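You operate a simulated robot arm through the tools that you are given. There is no shell and no other tool.

Carry out the task below with a simulated robot arm. There is one attempt and no reset: what you move stays moved.

## Task
Pump the grey vacuum bag flat and close its valve.
Fine: nozzle back on its stand. Set down upright: nozzle.

Only the result counts: the job must be done as asked and must still hold three seconds after the hand-in. Knocking over, shifting, dropping, spilling or breaking anything else fails it.

## Robot
A 7-joint arm with a three-finger gripper, fixed in place. Base frame: the origin is at the foot of the arm, x ahead of it, y to its left, z up; the work surface is at about z = 740. Readings come in mm, degrees, newtons and seconds.
Its first joint turns from -166.0 to 166.0 degrees. Payload 2.69 kg.
The tool frame sits at the grasp point between the pads (the TCP): z along the fingers, y along the line on which they close. The tips reach 30 mm beyond it. Largest opening 128 mm; the body of the gripper starts 117 mm behind the TCP.
Orientation is that of the tool frame in the base frame, as a unit quaternion [x, y, z, w]. With the fingers straight down and closing along the base's y, the tool's x points along the base's -x, its y along +y and its z along -z.

## Interface
- The arm moves only by the tool step_arm. Its argument "deltas" is text: rows parted by semicolons, each of 7 numbers parted by spaces: the shift along the tool's x, y, z in m, then the turn, a rotation vector about the tool's x, y, z in degrees, then the opening, from 0 (shut) to 1 (fully open). In form: tx ty tz ax ay az claw; .... A call has 1 to 20 rows; each row shifts and turns the commanded pose from where the row before left it, along the tool's axes as they then stand. Each row takes 0.2 s and may step no farther than 50 mm and 8.6 degrees from the row before; otherwise, or with a gripper value out of range, the whole call is refused. A pose out of reach is approached as far as the arm can. The call stops where the force on the tool passes 40 N (or 10 N more than at its start, if that is more) or the arm is blocked; 0.2 s more then pass. The fingers move at their own pace and stop on an object; they squeeze with about 44 N. The grip force told is the motor's: it shows also when the fingers shut on nothing. Time passes only in rows, and 0.2 s behind the last, so rows that do not move let the fingers close. It gives the time, the measured TCP pose, the force on the tool (base axes), the opening and the grip force at its end, in the units of the frame above (readings bear some noise), with the torque about the TCP (base axes, N m) and any sound that the robot's microphone picked up, and new pictures: "pictures" is both (left out), scene, wrist or none.
- Cameras (640 x 400 px; columns grow to the right, rows downward): "scene" is fixed at [399.7, 644.7, 1625.2]; the picture's right is [-0.84, -0.54, 0.00], its down [-0.49, 0.76, -0.43] and it looks along [0.23, -0.36, -0.90] (base axes); focal length 273 px, centre (320, 200). "wrist" rides on the gripper at [58, 54, -131] in the tool frame; the picture's right is [-0.68, 0.74, 0.00], its down [-0.62, -0.57, -0.55] and it looks along [-0.40, -0.37, 0.84] (tool axes); focal length 234 px, centre (320, 200).
- slide_trunk(by): slides the trunk up (or, below 0, down) by that many mm; the arm rides with it, the base frame stays. It gives what a move gives, with no picture.
- point_at(camera, pixels): for up to 12 pixels [column, row] of the newest picture of that camera ("zoom" is the newest enlarged one), the place [x, y, z] in the base frame of the surface seen there, good to about 2 mm, but the place of the scene camera against the robot may be out by one fixed shift of up to 12 mm in any direction. It takes no simulated time.
- zoom(camera, box): a new picture of the part [left, top, right, bottom] of that camera's present view, enlarged. It takes no simulated time.
- close_job(): hands the job in; it is judged then, once.

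Leave the gripper open and the arm clear of the work at the hand-in unless told otherwise.

The tools are called after "Emit:" as name(argument=value, ...) on one line, values as JSON. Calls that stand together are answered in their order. step_arm: Moves the arm, as the interface text tells. Its arguments: {"type":"object","properties":{"deltas":{"type":"string"},"pictures":{"type":"string","enum":["both","scene","wrist","none"]}},"required":["deltas"]} The other tools are called the same way: slide_trunk (by) slides the trunk up or down; point_at (camera, pixels) gives the place of the surface under pixels of a picture; zoom (camera, box) takes an enlarged picture of a part of a camera's view; close_job () hands the job in.

At the start:

```text
clock: 0.0
position: [562.2, 427.4, 1305.0]
orientation: [0.001, 1.0, 0.0, -0.001]
contact_force: [-0.6, 1.2, -0.3]
wrist_torque: [0.0, -0.02, 0.0]
opening: 127.8
grasp_force: 0.0
trunk travel left (down, up): [-150.0, 200.0]
```

scene: 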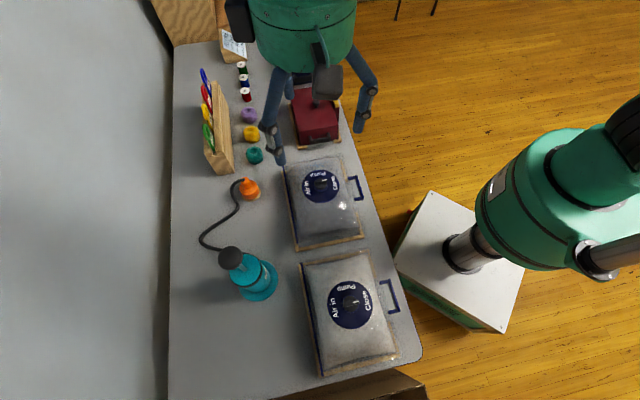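
wrist: 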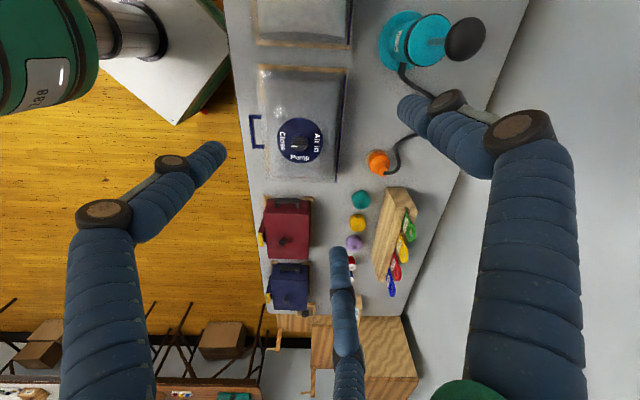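

I see two grey bags with valve dials (scene about (320,185) and (350,305)), a teal hand pump at about (250,275), and an orange nozzle at about (248,188). I zoom in to read the details first.

Emit:
zoom(camera="scene", box=[270, 140, 430, 240])

Emit:
zoom(camera="scene", box=[280, 240, 440, 390])

Emit:
zoom(camera="scene", box=[180, 160, 300, 310])

Emit:
zoom(camera="scene", box=[180, 20, 380, 190])

Emit:
zoom(camera="wrist", box=[230, 60, 420, 220])

Emit:
zoom(camera="wrist", box=[240, 180, 430, 330])

```text
4.00 times, centred on (350, 190) of scene
```

zoom: 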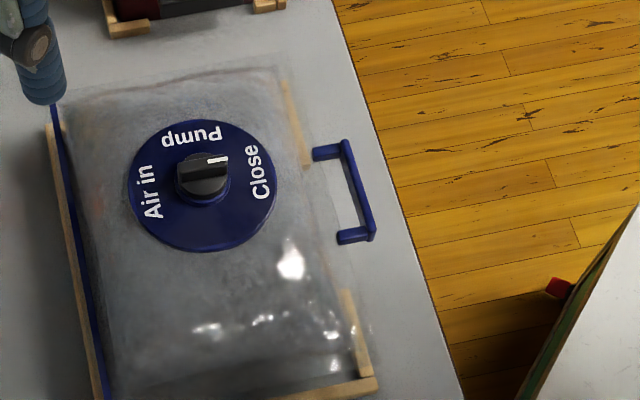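

```text
2.67 times, centred on (360, 315) of scene
```

zoom: 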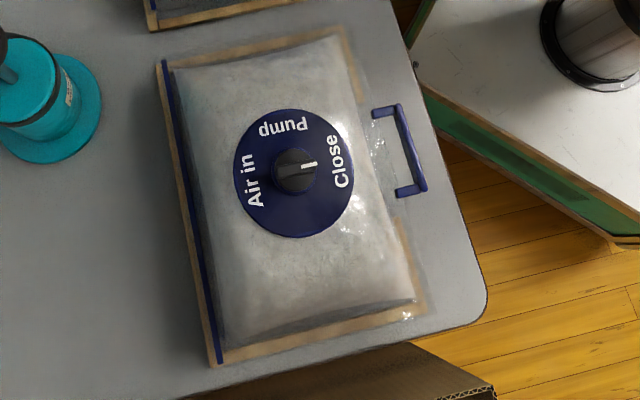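

```text
2.67 times, centred on (240, 235) of scene
```

zoom: 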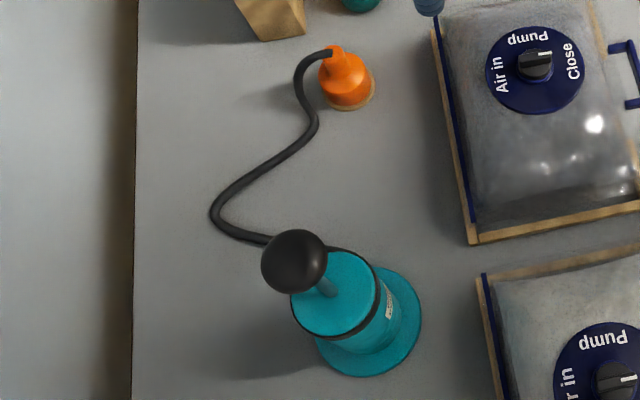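

```text
2.35 times, centred on (280, 105) of scene
```

zoom: 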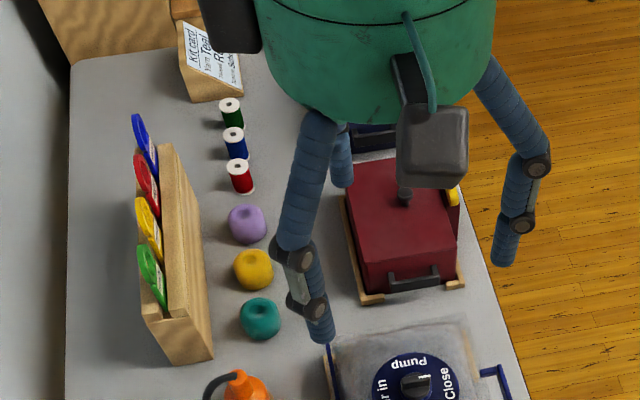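

```text
2.50 times, centred on (325, 140) of wrist
```

zoom: 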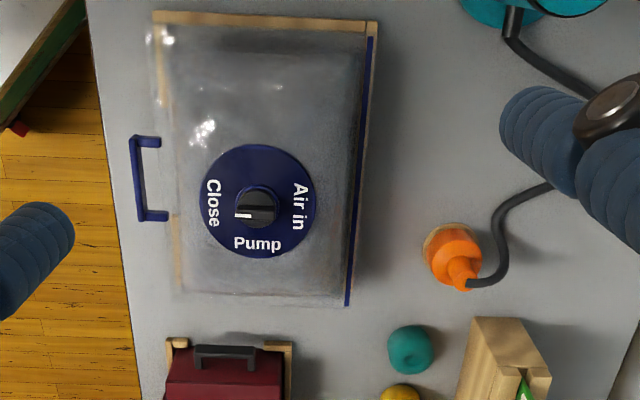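

```text
2.67 times, centred on (335, 255) of wrist
```

zoom: 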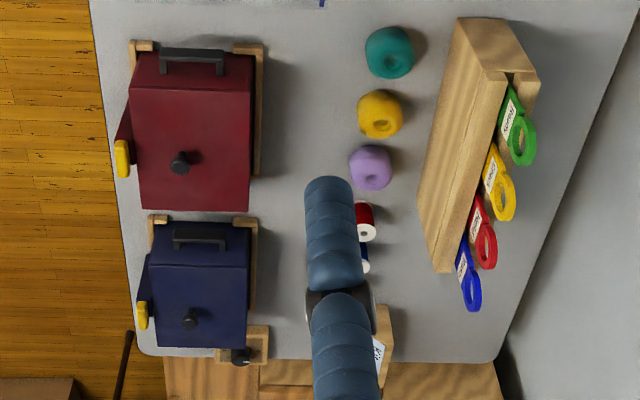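

The valves of both bags stand at "Close" (white mark). One bag is darker grey (near (320,200)), the other whitish (near (350,310)). I measure several places to get coordinates.

Emit:
point_at(camera="scene", pixels=[[320, 184], [290, 170], [340, 160], [300, 250], [363, 235], [350, 305], [249, 187], [247, 181], [230, 257], [258, 285], [245, 275], [340, 220]])

Emit:
point_at(camera="wrist", pixels=[[300, 143], [378, 162], [382, 168], [430, 40], [465, 40], [395, 50], [440, 100], [285, 110], [325, 175], [265, 70], [345, 70], [290, 20]])

```text
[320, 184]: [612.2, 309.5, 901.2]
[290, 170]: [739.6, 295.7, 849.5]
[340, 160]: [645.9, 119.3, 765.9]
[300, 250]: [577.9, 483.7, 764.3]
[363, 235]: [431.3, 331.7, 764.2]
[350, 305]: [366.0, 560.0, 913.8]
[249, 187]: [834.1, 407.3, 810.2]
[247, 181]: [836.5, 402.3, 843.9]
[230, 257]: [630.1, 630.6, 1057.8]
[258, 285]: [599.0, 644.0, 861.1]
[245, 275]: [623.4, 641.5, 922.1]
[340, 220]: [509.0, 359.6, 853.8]
```

```text
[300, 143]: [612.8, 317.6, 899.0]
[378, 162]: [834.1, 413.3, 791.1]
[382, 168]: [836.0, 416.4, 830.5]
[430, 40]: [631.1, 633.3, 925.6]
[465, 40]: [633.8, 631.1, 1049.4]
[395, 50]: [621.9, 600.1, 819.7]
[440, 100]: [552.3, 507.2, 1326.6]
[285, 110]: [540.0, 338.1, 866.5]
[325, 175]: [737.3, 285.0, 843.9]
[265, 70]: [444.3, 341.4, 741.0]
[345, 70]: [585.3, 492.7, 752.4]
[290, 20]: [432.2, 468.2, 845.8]
```

The fingers in the wrist picture look like three (tips near (215,150), (410,105), (340,255)). I measure where they really are so I know what may touch.

Emit:
point_at(camera="wrist", pixels=[[215, 152], [190, 165], [175, 160], [100, 215], [410, 108], [515, 125], [445, 100], [340, 255], [345, 290], [345, 350], [100, 300], [530, 300]])

Emit:
point_at(camera="scene", pixels=[[276, 155], [276, 130], [280, 90], [362, 120], [370, 90], [290, 95], [325, 80], [310, 125], [323, 100], [300, 60], [350, 60], [240, 20]])

```text
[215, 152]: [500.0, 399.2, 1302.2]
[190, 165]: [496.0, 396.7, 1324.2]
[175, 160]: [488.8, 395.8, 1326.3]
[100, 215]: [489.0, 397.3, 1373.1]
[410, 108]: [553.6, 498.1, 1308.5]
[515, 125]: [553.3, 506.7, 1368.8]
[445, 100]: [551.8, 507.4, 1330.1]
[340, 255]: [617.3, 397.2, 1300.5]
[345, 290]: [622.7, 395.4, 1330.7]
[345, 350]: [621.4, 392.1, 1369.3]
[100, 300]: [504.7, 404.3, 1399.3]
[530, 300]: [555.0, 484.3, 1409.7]
```

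```text
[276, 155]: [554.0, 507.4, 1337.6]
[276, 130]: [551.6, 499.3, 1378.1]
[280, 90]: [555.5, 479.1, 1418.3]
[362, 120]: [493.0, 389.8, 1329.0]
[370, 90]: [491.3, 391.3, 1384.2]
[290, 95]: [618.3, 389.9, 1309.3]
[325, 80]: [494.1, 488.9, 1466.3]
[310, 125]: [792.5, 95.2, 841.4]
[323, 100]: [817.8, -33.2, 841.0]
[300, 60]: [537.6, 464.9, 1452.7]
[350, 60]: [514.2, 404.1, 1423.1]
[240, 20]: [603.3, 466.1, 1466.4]
```

Tips sit around the TCP as three visible fingers. I lower the hand toward a viewing pose near the grey bag (TCP about (550,375,1090)) and shut the fingers on nothing to see how they really close.

Emit:
step_arm(deltas="0.002 -0.009 0.036 0 0 0 1; 0.002 -0.009 0.036 0 0 0 1; 0.002 -0.009 0.036 0 0 0 1; 0.002 -0.009 0.036 0 0 0 0.5; 0.002 -0.009 0.036 0 0 0 0; 0.002 -0.009 0.036 0 0 0 0; 0 0 0 0 0 0 0; 0 0 0 0 0 0 0", pictures="both")

```text
clock: 1.8
position: [547.7, 372.9, 1088.1]
orientation: [0.001, 1.0, 0.001, 0.0]
contact_force: [-0.2, 0.1, 0.2]
wrist_torque: [0.04, -0.01, -0.02]
opening: 2.1
grasp_force: 31.6
trunk travel left (down, up): [-150.0, 200.0]
```

scene: 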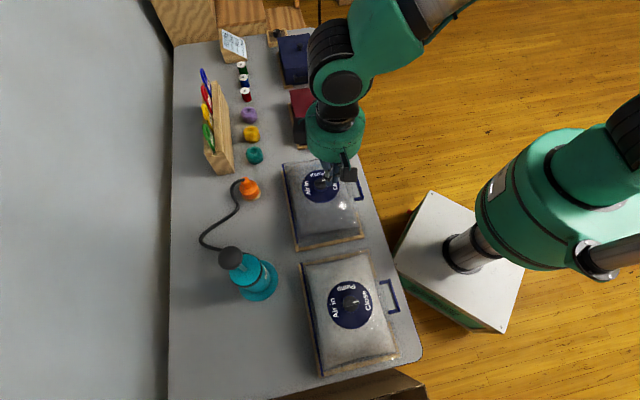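
wrist: 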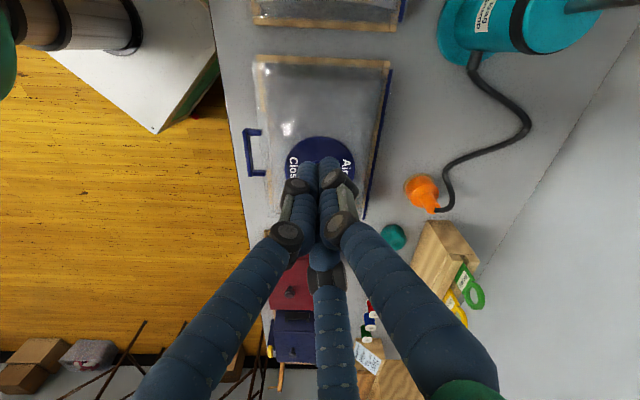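

The fingers converge on the point about 30 mm beyond the TCP, as told. I open them again to inspect the grey bag's valve and the surroundings from here.

Emit:
step_arm(deltas="0.03 0 0 0 0 0 1; 0.03 0.0 0.02 0 0 0 1; 0.0 0 0.02 0 0 0 1; 0 0 0 0 0 0 1", pictures="both")

Emit:
zoom(camera="wrist", box=[240, 40, 480, 240])

Emit:
zoom(camera="scene", box=[180, 160, 300, 310])

```text
clock: 2.8
position: [488.6, 372.1, 1046.8]
orientation: [0.0, 1.0, 0.0, 0.0]
contact_force: [-1.1, 0.0, -0.3]
wrist_torque: [0.0, 0.05, -0.01]
opening: 128.0
grasp_force: 0.0
trunk travel left (down, up): [-150.0, 200.0]
```

scene: 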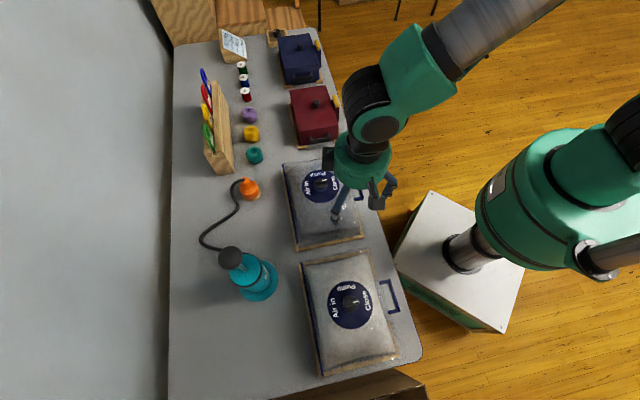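
wrist: 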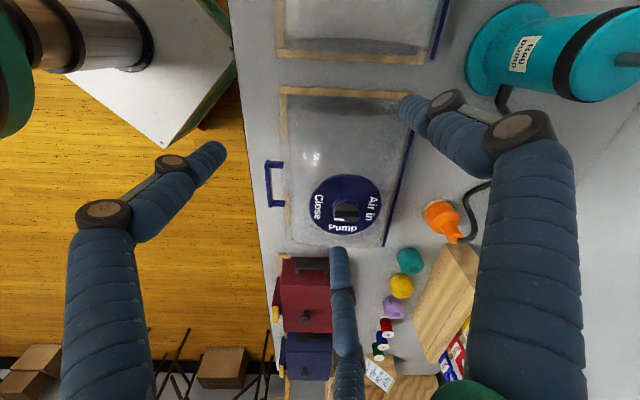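

```text
2.00 times, centred on (360, 140) of wrist
```

zoom: 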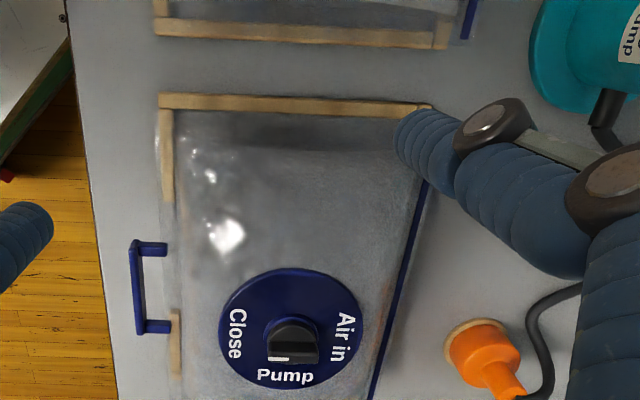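

```text
2.67 times, centred on (240, 235) of scene
```

zoom: 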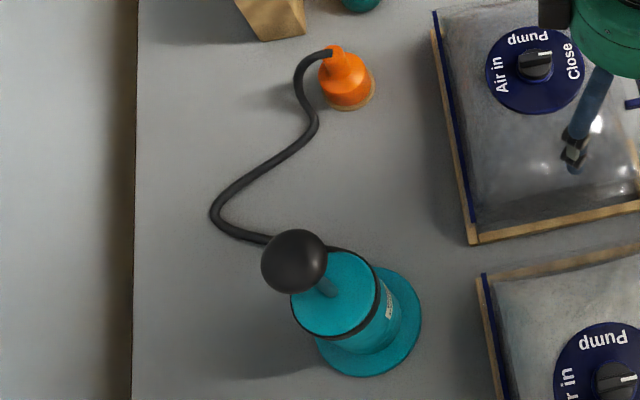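

The pump's label reads "Bag pump". I move closer above the grey bag's knob (about (612,317,900)) to look at knob shape and any port; TCP goes to about (570,355,985).

Emit:
step_arm(deltas="-0.028 -0.006 0.02 0 0 0 1; -0.028 -0.006 0.02 0 0 0 1; -0.025 -0.005 0.022 0 0 0 1; 0 0 0 0 0 0 1", pictures="both")

Emit:
zoom(camera="wrist", box=[240, 120, 400, 240])

Emit:
zoom(camera="scene", box=[290, 250, 410, 350])

```text
clock: 3.8
position: [573.4, 354.5, 986.9]
orientation: [0.0, 1.0, 0.001, 0.0]
contact_force: [0.9, 0.1, 0.5]
wrist_torque: [0.0, 0.02, 0.0]
opening: 127.9
grasp_force: 0.0
trunk travel left (down, up): [-150.0, 200.0]
```

scene: 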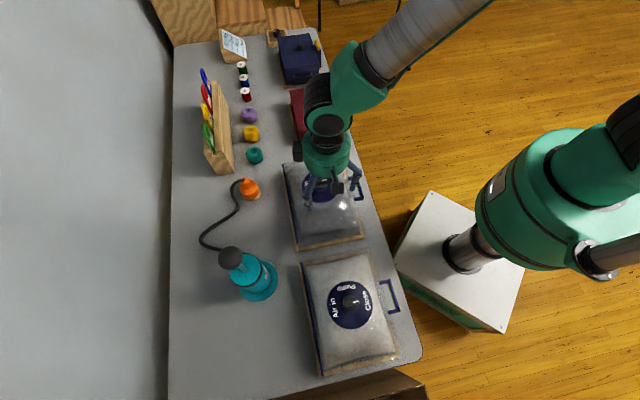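
wrist: 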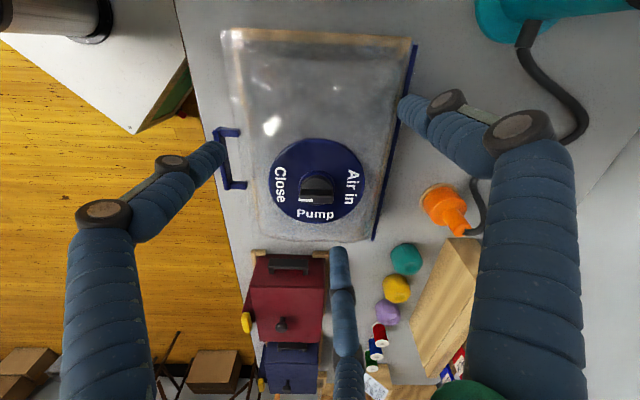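

```text
3.33 times, centred on (320, 180) of wrist
```

zoom: 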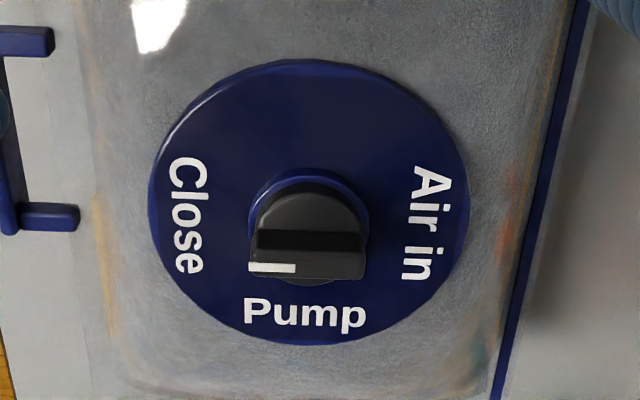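

```text
4.00 times, centred on (350, 300) of scene
```

zoom: 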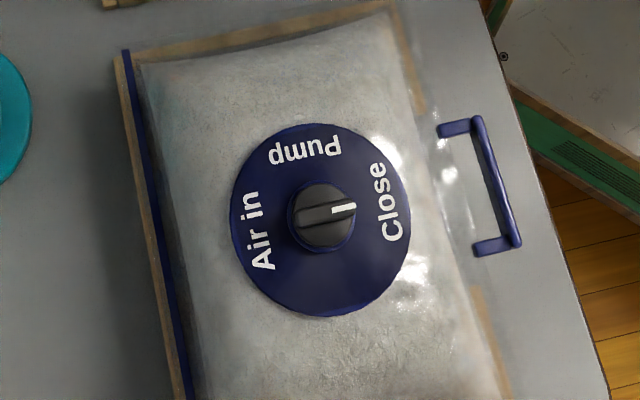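

The knob has a grip bar; its white stripe points to "Close". I measure the bar, disc and labels in this zoomed scene picture's sibling — I re-take the wrist zoom so I can point into it.

Emit:
zoom(camera="wrist", box=[260, 130, 380, 230])

```text
4.00 times, centred on (320, 180) of wrist
```

zoom: 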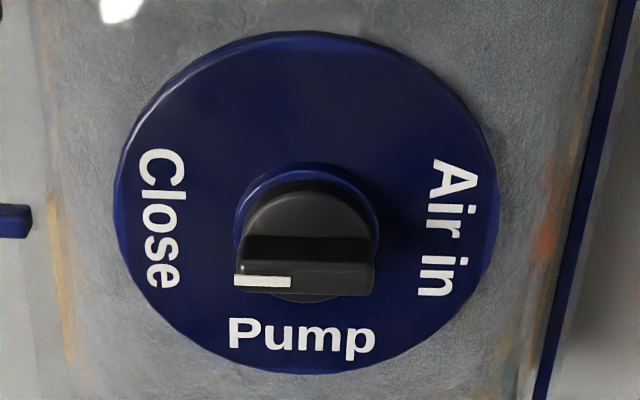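

Emit:
point_at(camera="zoom", pixels=[[240, 282], [285, 282], [330, 282], [370, 282], [305, 250], [305, 210], [245, 240], [125, 200], [490, 200], [305, 38], [300, 368], [305, 170]])

```text
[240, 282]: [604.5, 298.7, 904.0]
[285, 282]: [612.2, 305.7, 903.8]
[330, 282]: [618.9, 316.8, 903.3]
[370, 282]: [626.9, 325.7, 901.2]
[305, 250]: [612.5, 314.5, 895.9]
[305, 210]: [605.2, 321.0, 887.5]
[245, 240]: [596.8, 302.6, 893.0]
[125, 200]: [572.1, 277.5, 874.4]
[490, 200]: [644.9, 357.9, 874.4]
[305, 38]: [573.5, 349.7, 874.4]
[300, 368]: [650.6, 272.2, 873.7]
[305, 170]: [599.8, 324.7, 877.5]
```

Disc centre is about (611,314,874); knob bar top z≈904, lying along (0.64,0.77), with "Close" toward (-0.64,-0.77), "Pump" a quarter turn counter-clockwise (seen from above). Now I look at the nozzle at about (835,412) from nearer: TCP to about (773,469,950).

Emit:
step_arm(deltas="-0.04 0.023 0 0 0 0 1; -0.04 0.023 0.0 0 0 0 1; -0.04 0.023 0.01 0 0 0 1; -0.04 0.023 0.01 0 0 0 1; -0.04 0.023 0.01 0 0 0 1; 0 0 0 0 0 0 1", pictures="both")

Emit:
zoom(camera="wrist", box=[240, 120, 400, 240])

```text
clock: 5.2
position: [770.5, 472.7, 955.4]
orientation: [0.0, 1.0, 0.0, -0.001]
contact_force: [-0.1, 0.7, -0.3]
wrist_torque: [-0.01, 0.04, 0.02]
opening: 127.7
grasp_force: 0.1
trunk travel left (down, up): [-150.0, 200.0]
```

scene: 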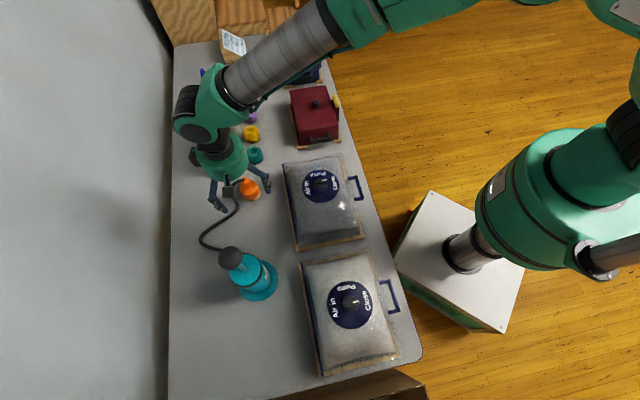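
wrist: 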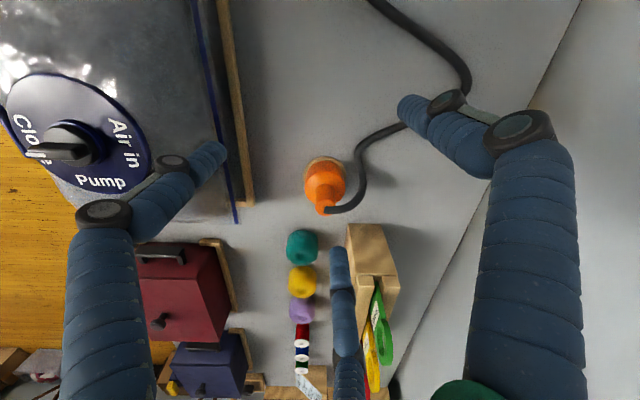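

```text
3.33 times, centred on (320, 180) of wrist
```

zoom: 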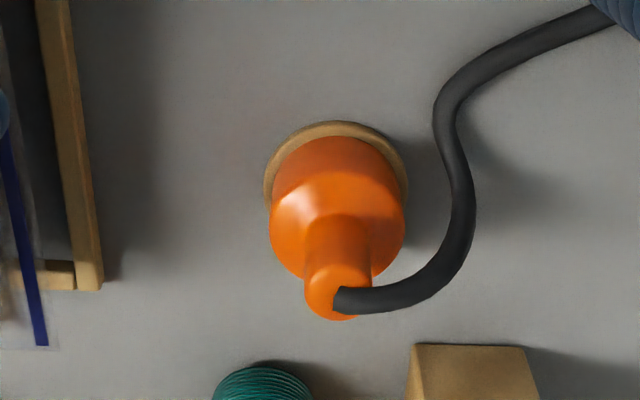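

The nozzle is a bell (wide lower part) with a narrow neck, hose leaving sideways from the neck's top, standing on a wooden disc. I measure its parts in the zoom.

Emit:
point_at(camera="zoom", pixels=[[337, 130], [268, 185], [405, 185], [338, 165], [275, 225], [400, 225], [338, 190], [338, 250], [310, 270], [365, 270], [335, 295], [335, 312]])

Emit:
point_at(camera="wrist", pixels=[[325, 212], [335, 211], [355, 203], [362, 180], [360, 150], [400, 128], [465, 80], [420, 25], [375, 245], [302, 243], [310, 160], [340, 160]])

```text
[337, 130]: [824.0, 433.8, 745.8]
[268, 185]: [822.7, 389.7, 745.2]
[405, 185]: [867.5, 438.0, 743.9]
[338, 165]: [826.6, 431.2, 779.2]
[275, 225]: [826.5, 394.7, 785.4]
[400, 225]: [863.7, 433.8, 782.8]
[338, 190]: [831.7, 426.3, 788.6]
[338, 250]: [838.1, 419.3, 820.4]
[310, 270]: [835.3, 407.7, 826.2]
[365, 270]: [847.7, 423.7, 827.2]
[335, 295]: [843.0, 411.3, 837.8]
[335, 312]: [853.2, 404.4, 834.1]
```

```text
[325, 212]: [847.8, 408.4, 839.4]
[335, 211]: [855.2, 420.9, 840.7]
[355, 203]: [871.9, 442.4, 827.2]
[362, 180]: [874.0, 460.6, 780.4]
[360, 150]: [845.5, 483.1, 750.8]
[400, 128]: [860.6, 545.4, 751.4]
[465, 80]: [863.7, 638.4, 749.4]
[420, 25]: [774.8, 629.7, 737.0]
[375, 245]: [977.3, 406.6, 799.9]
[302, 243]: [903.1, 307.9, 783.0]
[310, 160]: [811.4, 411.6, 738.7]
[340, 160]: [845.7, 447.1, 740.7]
```

Nozzle axis is about (845,412), neck about 21 mm wide between z≈800 and 838, hose leaving toward (0.64,0.77). First I'll work the valve: go above the knob (612,313) and turn the hand +50° about the vertical so the fingers close across the bar, then check in free air that a further +90° is reachable.

Emit:
step_arm(deltas="0.0264 -0.0267 -0.0092 0 0 0 1; 0.0264 -0.0267 -0.0092 0 0 0 1; 0.0264 -0.0267 -0.0092 0 0 0 1; 0.0264 -0.0267 -0.0092 0 0 0 1; 0.0264 -0.0267 -0.0092 0 0 0 1; 0.0264 -0.0267 -0.0092 0 0 0 1; 0 0 0 0 0 -8.35 1; 0 0 0 0 0 -8.35 1; 0 0 0 0 0 -8.35 1; 0 0 0 0 0 -8.35 1; 0 0 0 0 0 -8.35 1; 0 0 0 0 0 -8.35 1; 0 0 0 0 0 0 1", pictures="both")

```text
clock: 8.0
position: [611.6, 309.6, 1011.6]
orientation: [-0.423, 0.906, 0.0, 0.0]
contact_force: [-0.8, -1.2, 0.1]
wrist_torque: [0.01, -0.02, -0.01]
opening: 128.3
grasp_force: 0.0
trunk travel left (down, up): [-150.0, 200.0]
```

scene: 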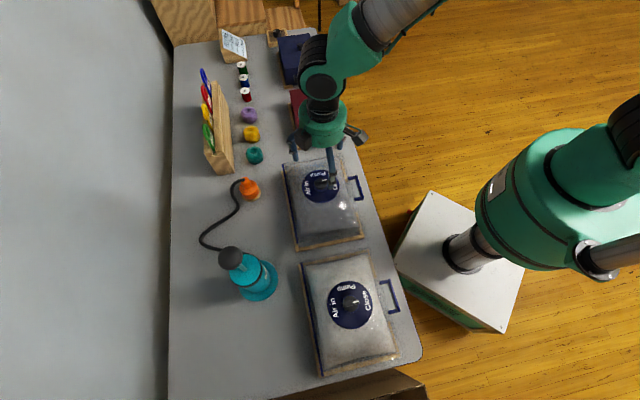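
wrist: 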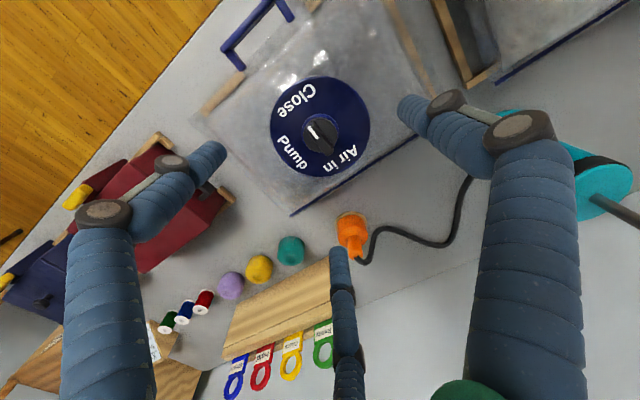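

The hand is turned so tool y is (-0.77,0.64), across the bar. I zoom in on the knob at about (320,130) of the wrist picture to refine its centre.

Emit:
zoom(camera="wrist", box=[260, 70, 380, 190])

```text
3.33 times, centred on (320, 130) of wrist
```

zoom: 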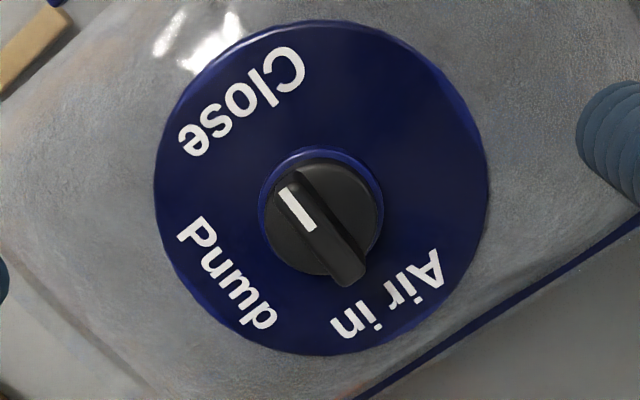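

Emit:
point_at(camera="zoom", pixels=[[288, 188], [310, 232], [350, 275], [325, 232], [340, 195], [285, 240], [265, 225], [375, 190], [160, 190], [486, 190], [325, 25], [310, 350]])

```text
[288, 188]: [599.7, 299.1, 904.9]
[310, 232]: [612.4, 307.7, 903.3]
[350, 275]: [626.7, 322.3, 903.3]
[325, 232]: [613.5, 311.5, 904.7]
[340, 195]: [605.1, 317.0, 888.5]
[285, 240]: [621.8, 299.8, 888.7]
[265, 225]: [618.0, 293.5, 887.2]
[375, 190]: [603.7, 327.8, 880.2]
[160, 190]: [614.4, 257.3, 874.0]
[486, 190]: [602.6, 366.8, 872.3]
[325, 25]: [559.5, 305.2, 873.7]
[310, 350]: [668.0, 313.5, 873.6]
```

Disc centre comes out at about (613.5,312), bar top z≈904. I check the bar's exact direction with points along its edges.

Emit:
point_at(camera="zoom", pixels=[[281, 192], [290, 187], [307, 230], [316, 226], [344, 272], [358, 262], [330, 285], [300, 180], [296, 208], [265, 190], [240, 100], [388, 293]])

```text
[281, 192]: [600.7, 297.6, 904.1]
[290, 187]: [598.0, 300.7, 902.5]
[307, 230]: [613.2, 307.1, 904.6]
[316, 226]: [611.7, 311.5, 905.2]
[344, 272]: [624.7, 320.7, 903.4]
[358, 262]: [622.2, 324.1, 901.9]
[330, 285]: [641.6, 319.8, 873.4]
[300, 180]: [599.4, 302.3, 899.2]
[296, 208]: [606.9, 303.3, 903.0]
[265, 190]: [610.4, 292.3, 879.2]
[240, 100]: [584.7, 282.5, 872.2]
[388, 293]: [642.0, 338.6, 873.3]
```

Label directions and bar agree: the bar lies at 44° (Close end at 224°), centre (613.3,311). I trim the hand by -6°, narrow the opening to ~50 mm and go down to TCP z≈922 (tips ≈892, just above the knob's round base at 888).

Emit:
step_arm(deltas="-0.0022 -0.0004 0 0 0 6 0.4; 0 0 0.03 0 0 0 0.4; 0 0 0.03 0 0 0 0.4; 0 0 0.02 0 0 0 0.4; 0 0 0.009 0 0 0 0.4; 0 0 0 0 0 0 0.4", pictures="both")

Emit:
zoom(camera="wrist", box=[240, 90, 400, 240])

```text
clock: 9.4
position: [614.2, 310.7, 920.9]
orientation: [-0.375, 0.927, 0.0, 0.0]
contact_force: [0.6, -0.9, -0.2]
wrist_torque: [-0.01, 0.02, -0.03]
opening: 51.4
grasp_force: 0.0
trunk travel left (down, up): [-150.0, 200.0]
```

scene: 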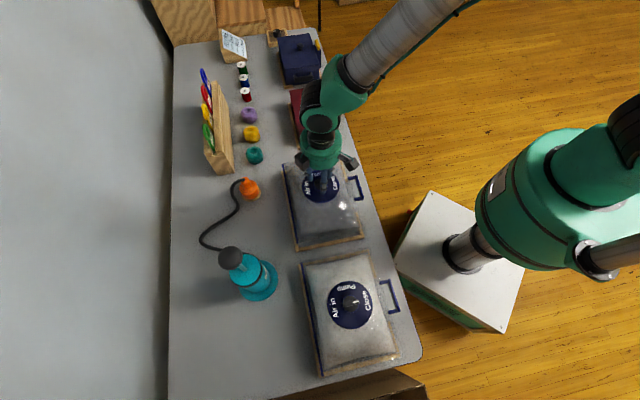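
wrist: 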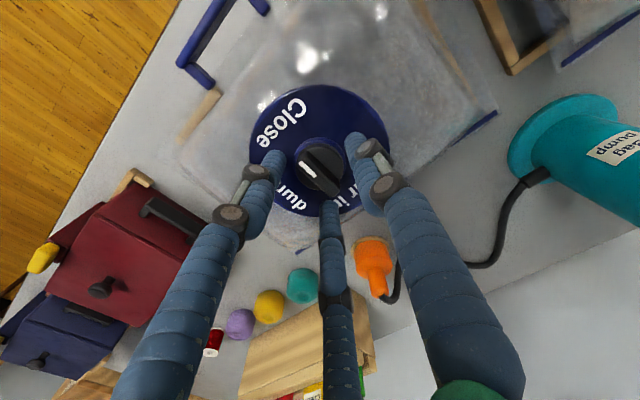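

```text
2.67 times, centred on (320, 165) of wrist
```

zoom: 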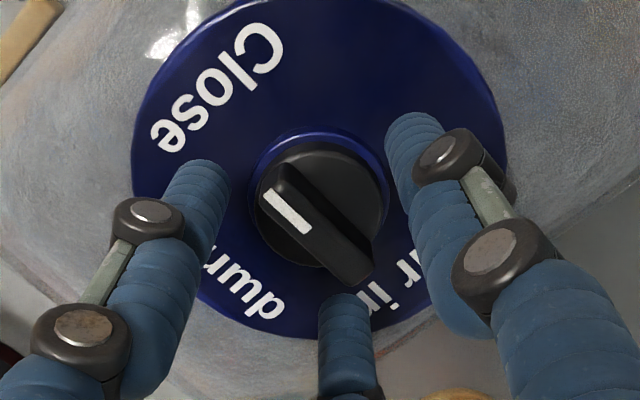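

The knob is centred between the fingers. I close on the bar.

Emit:
step_arm(deltas="0 0 0 0 0 0 0.2; 0 0 0 0 0 0 0; 0 0 0 0 0 0 0; 0 0 0 0 0 0 0", pictures="both")

Emit:
zoom(camera="wrist", box=[240, 90, 400, 240])

```text
clock: 10.4
position: [614.0, 311.4, 922.2]
orientation: [-0.375, 0.927, 0.0, 0.0]
contact_force: [0.2, 0.7, -0.1]
wrist_torque: [0.04, 0.05, 0.13]
opening: 18.3
grasp_force: 43.5
trunk travel left (down, up): [-150.0, 200.0]
```

scene: 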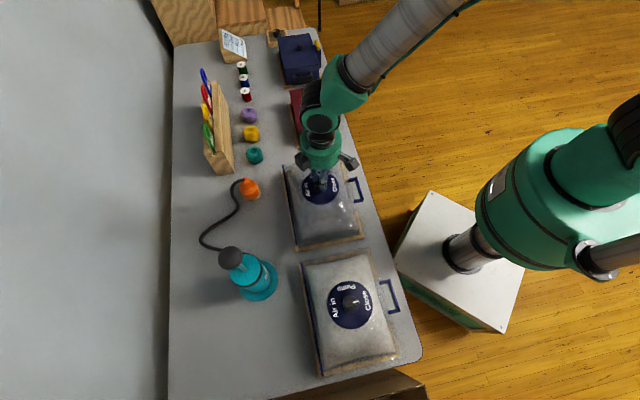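
wrist: 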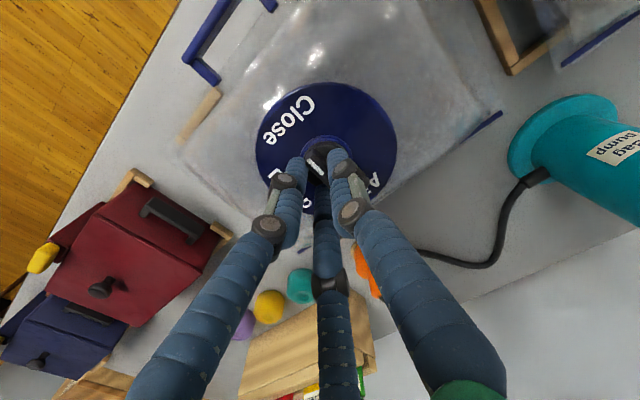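

```text
2.67 times, centred on (320, 165) of wrist
```

zoom: 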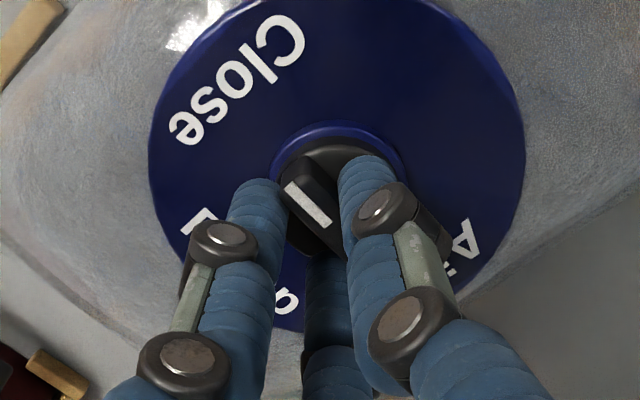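

Gripped at 18.3 mm opening, 43.5 N. The disc seems to have shifted slightly in the picture; I measure it again.

Emit:
point_at(camera="zoom", pixels=[[240, 85], [152, 135], [523, 130], [345, 8], [300, 195], [325, 215], [290, 185], [318, 140], [465, 250], [205, 225], [400, 290], [290, 320]])

Emit:
zoom(camera="scene", box=[270, 140, 390, 260])

```text
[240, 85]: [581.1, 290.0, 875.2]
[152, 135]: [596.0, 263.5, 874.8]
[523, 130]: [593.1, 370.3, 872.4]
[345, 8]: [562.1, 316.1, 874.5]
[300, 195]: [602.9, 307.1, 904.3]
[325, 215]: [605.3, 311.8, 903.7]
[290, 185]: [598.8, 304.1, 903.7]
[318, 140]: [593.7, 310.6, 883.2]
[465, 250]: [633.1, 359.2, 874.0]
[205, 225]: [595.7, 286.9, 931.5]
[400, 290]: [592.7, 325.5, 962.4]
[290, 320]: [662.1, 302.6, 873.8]
```

```text
3.33 times, centred on (330, 200) of scene
```

zoom: 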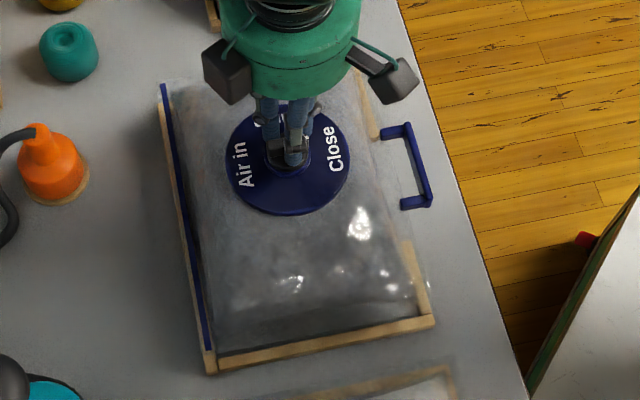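

The knob's disc moved about 5 mm along the closing line (soft bag), but the bar is held. I try a small turn of +17° (counter-clockwise from above) and look.

Emit:
step_arm(deltas="0 0 0 0 0 -4.25 0; 0 0 0 0 0 -4.25 0; 0 0 0 0 0 -4.25 0; 0 0 0 0 0 -4.25 0; 0 0 0 0 0 0 0", pictures="both")

Emit:
zoom(camera="wrist", box=[240, 90, 400, 240])

Emit:
zoom(camera="scene", box=[270, 140, 390, 260])

```text
clock: 11.6
position: [615.0, 310.1, 922.2]
orientation: [-0.509, 0.861, -0.001, 0.0]
contact_force: [0.3, -0.7, -0.2]
wrist_torque: [-0.03, -0.01, -0.03]
opening: 18.1
grasp_force: 43.2
trunk travel left (down, up): [-150.0, 200.0]
```

scene: 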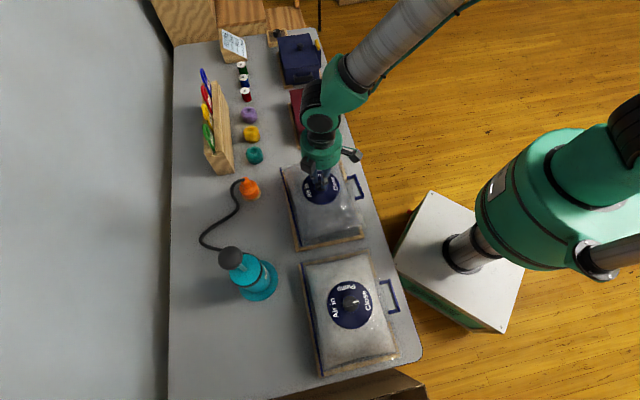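
wrist: 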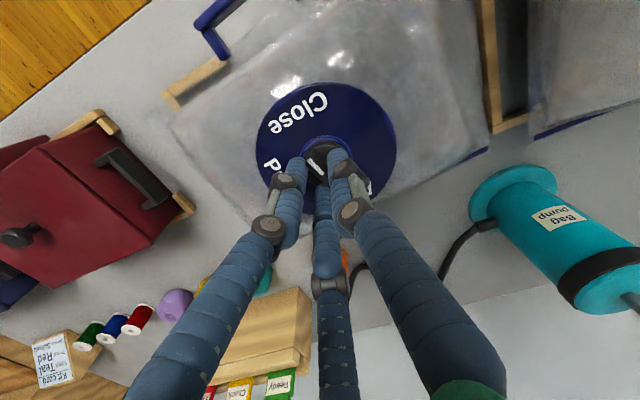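

```text
2.67 times, centred on (320, 165) of wrist
```

zoom: 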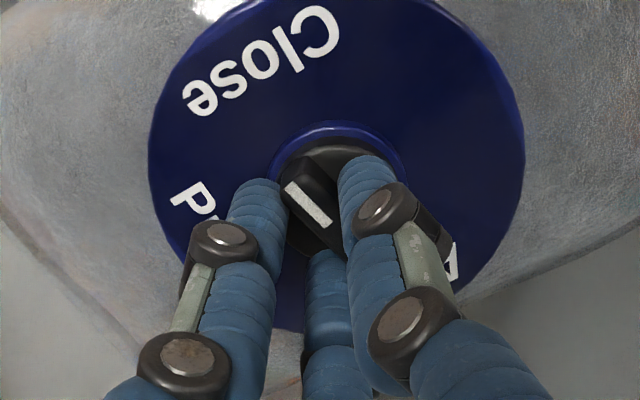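

```text
3.33 times, centred on (330, 200) of scene
```

zoom: 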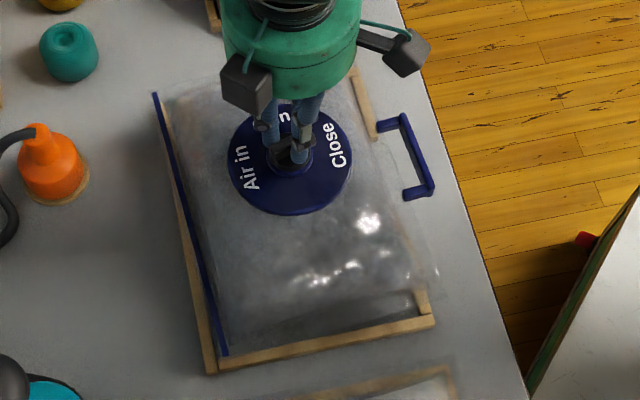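

The knob turns in the dial (about 14° of 17°; the bag turned ~3° with it). I go on slowly, +72° more in 18 rows.

Emit:
step_arm(deltas="0 0 0 0 0 -4 0; 0 0 0 0 0 -4 0; 0 0 0 0 0 -4 0; 0 0 0 0 0 -4 0; 0 0 0 0 0 -4 0; 0 0 0 0 0 -4 0; 0 0 0 0 0 -4 0; 0 0 0 0 0 -4 0; 0 0 0 0 0 -4 0; 0 0 0 0 0 -4 0; 0 0 0 0 0 -4 0; 0 0 0 0 0 -4 0; 0 0 0 0 0 -4 0; 0 0 0 0 0 0 0", pictures="both")

Emit:
zoom(camera="wrist", box=[240, 90, 400, 240])

Emit:
zoom(camera="scene", box=[270, 140, 390, 260])

```text
clock: 14.6
position: [615.0, 312.0, 921.5]
orientation: [0.835, -0.551, 0.0, 0.0]
contact_force: [3.5, 0.2, 1.0]
wrist_torque: [0.05, -0.12, 0.0]
opening: 18.2
grasp_force: 43.6
trunk travel left (down, up): [-150.0, 200.0]
```

scene: 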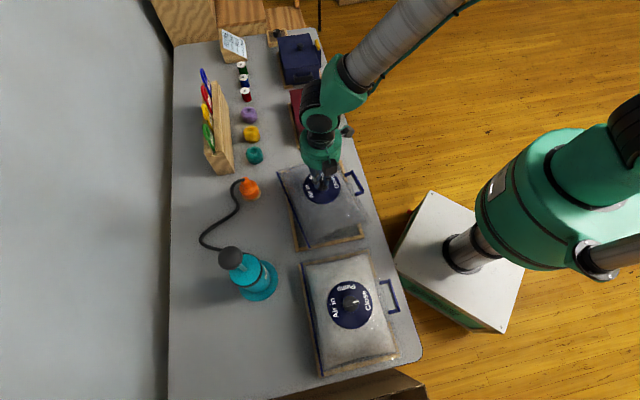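
wrist: 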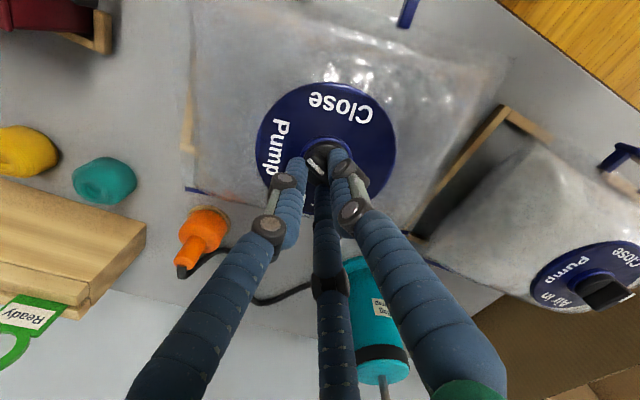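

```text
2.67 times, centred on (320, 165) of wrist
```

zoom: 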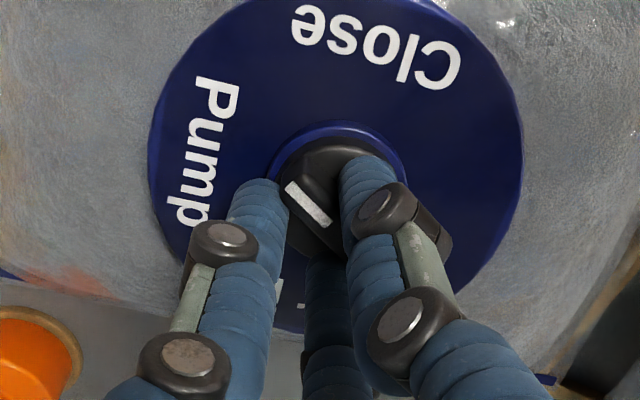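

```text
3.33 times, centred on (330, 200) of scene
```

zoom: 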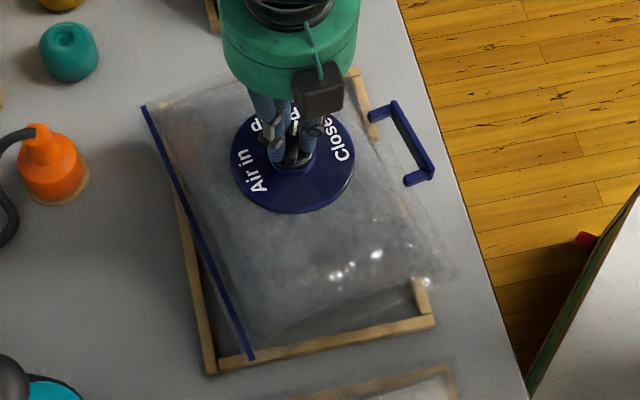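

The hand has turned 69°, the knob about 57° relative to the dial while the bag crept ~11° in its tray. I try the next part at faster speed (8.4°/row, 25°) to see whether the bag creeps less.

Emit:
step_arm(deltas="0 0 0 0 0 -8.4 0; 0 0 0 0 0 -8.4 0; 0 0 0 0 0 -8.4 0; 0 0 0 0 0 0 0", pictures="both")

Emit:
zoom(camera="wrist", box=[240, 90, 400, 240])

Emit:
zoom(camera="scene", box=[270, 140, 390, 260])

```text
clock: 15.6
position: [614.4, 310.8, 921.1]
orientation: [0.935, -0.355, 0.0, 0.0]
contact_force: [6.5, 1.0, 1.7]
wrist_torque: [0.05, -0.43, 0.0]
opening: 18.3
grasp_force: 43.5
trunk travel left (down, up): [-150.0, 200.0]
```

scene: 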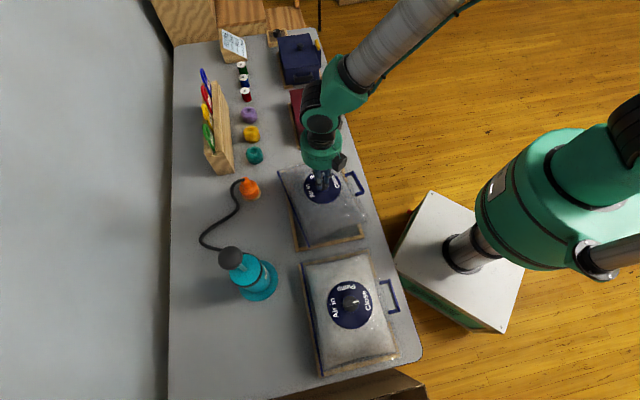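
wrist: 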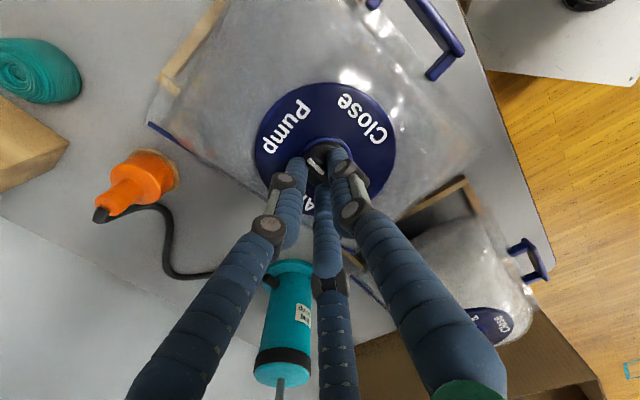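

```text
2.67 times, centred on (320, 165) of wrist
```

zoom: 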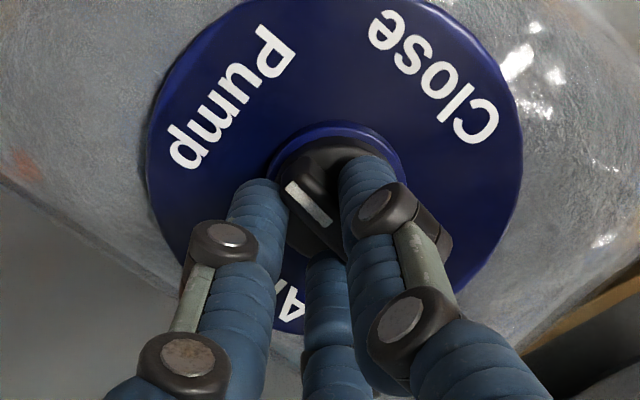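

```text
3.33 times, centred on (330, 200) of scene
```

zoom: 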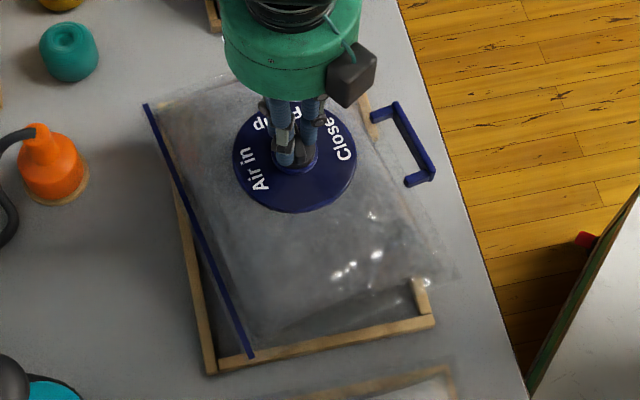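

The bag stopped creeping. Stripe now points near "Pump", a few degrees short. I measure the bag's present angle from its blue edge and the labels.

Emit:
point_at(camera="zoom", pixels=[[145, 106], [252, 356], [262, 178], [341, 145], [257, 122], [209, 371], [433, 320], [175, 195], [362, 72], [376, 133], [415, 280], [160, 98]])

Emit:
zoom(camera="wrist", box=[240, 90, 400, 240])

```text
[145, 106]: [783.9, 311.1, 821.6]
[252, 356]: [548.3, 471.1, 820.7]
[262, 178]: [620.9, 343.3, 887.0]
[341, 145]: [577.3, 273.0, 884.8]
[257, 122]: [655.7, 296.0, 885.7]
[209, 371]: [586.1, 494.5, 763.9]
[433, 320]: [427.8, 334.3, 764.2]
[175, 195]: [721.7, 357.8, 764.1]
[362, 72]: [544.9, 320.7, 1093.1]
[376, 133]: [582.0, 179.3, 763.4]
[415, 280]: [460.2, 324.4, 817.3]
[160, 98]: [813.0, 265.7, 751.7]
```

```text
2.67 times, centred on (320, 165) of wrist
```

zoom: 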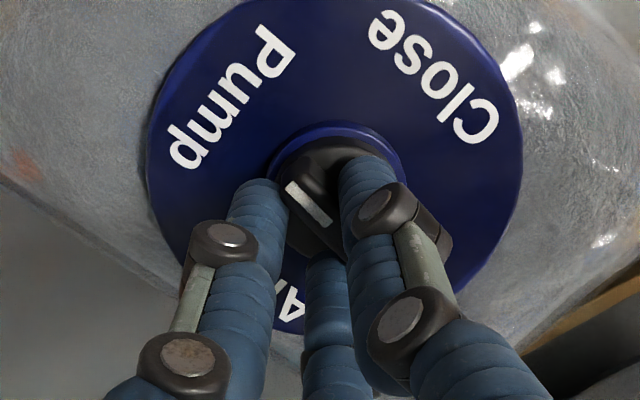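

The bag has turned about 12° in its tray, so the knob is at roughly 82–85° of 90° relative. I turn 7° more and then look.

Emit:
step_arm(deltas="0 0 0 0 0 -7 0; 0 0 0 0 0 0 0; 0 0 0 0 0 0 0.3; 0 0 0 0 0 0 0.4; 0 0 -0.03 0 0 0 0.5; 0 0 -0.04 0 0 0 1; 0 0 -0.03 0 0 0 1; 0 0 0 0 0 0 1", pictures="both")

Emit:
zoom(camera="wrist", box=[260, 70, 380, 190])

```text
clock: 17.4
position: [615.1, 312.2, 1023.3]
orientation: [0.955, -0.298, 0.0, 0.0]
contact_force: [0.1, 0.2, 0.6]
wrist_torque: [-0.01, -0.01, -0.02]
opening: 128.0
grasp_force: 0.1
trunk travel left (down, up): [-150.0, 200.0]
```

scene: 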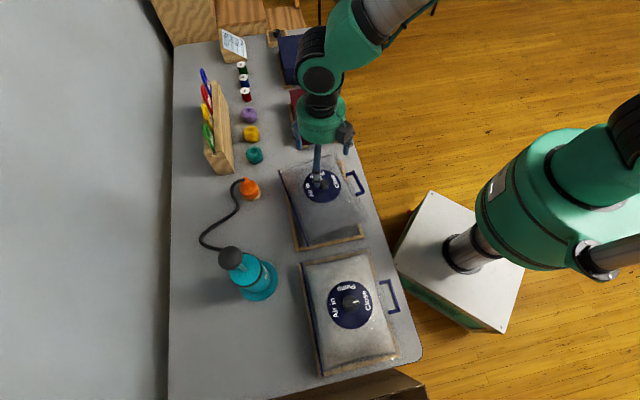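
wrist: 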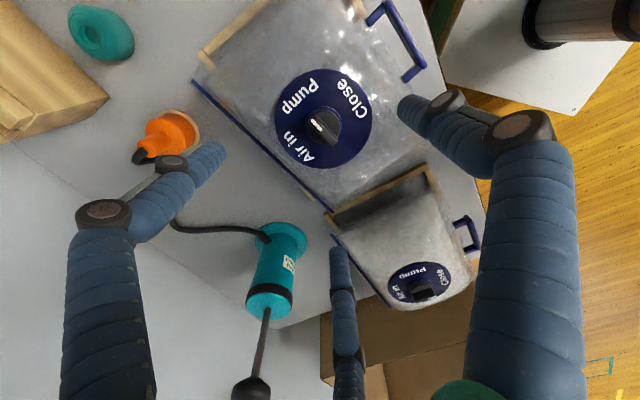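

```text
3.33 times, centred on (320, 130) of wrist
```

zoom: 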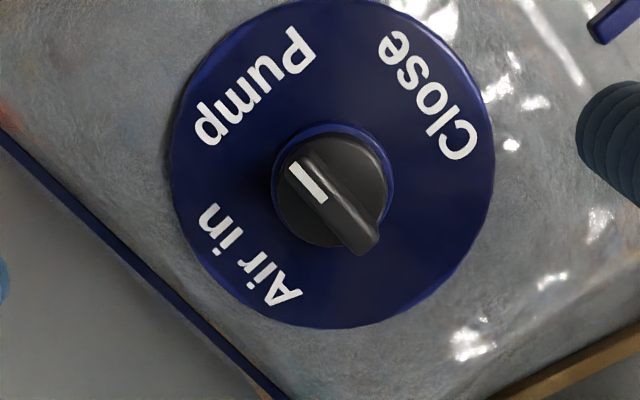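

The stripe now points at "Pump" (zoom (290,165)→ label (255,88)). I measure the new knob centre and directions.

Emit:
point_at(camera="zoom", pixels=[[288, 167], [297, 160], [318, 204], [327, 197], [355, 248], [375, 240], [255, 88], [435, 95], [250, 258], [178, 165], [494, 165], [333, 327]])

```text
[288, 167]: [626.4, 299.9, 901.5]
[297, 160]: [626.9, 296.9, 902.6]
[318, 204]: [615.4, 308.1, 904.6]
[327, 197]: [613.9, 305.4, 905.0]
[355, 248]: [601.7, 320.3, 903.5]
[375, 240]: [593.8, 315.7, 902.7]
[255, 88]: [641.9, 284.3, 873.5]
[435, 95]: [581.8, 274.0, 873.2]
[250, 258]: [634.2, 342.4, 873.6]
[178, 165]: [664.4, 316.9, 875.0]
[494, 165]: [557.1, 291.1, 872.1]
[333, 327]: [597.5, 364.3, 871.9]
```

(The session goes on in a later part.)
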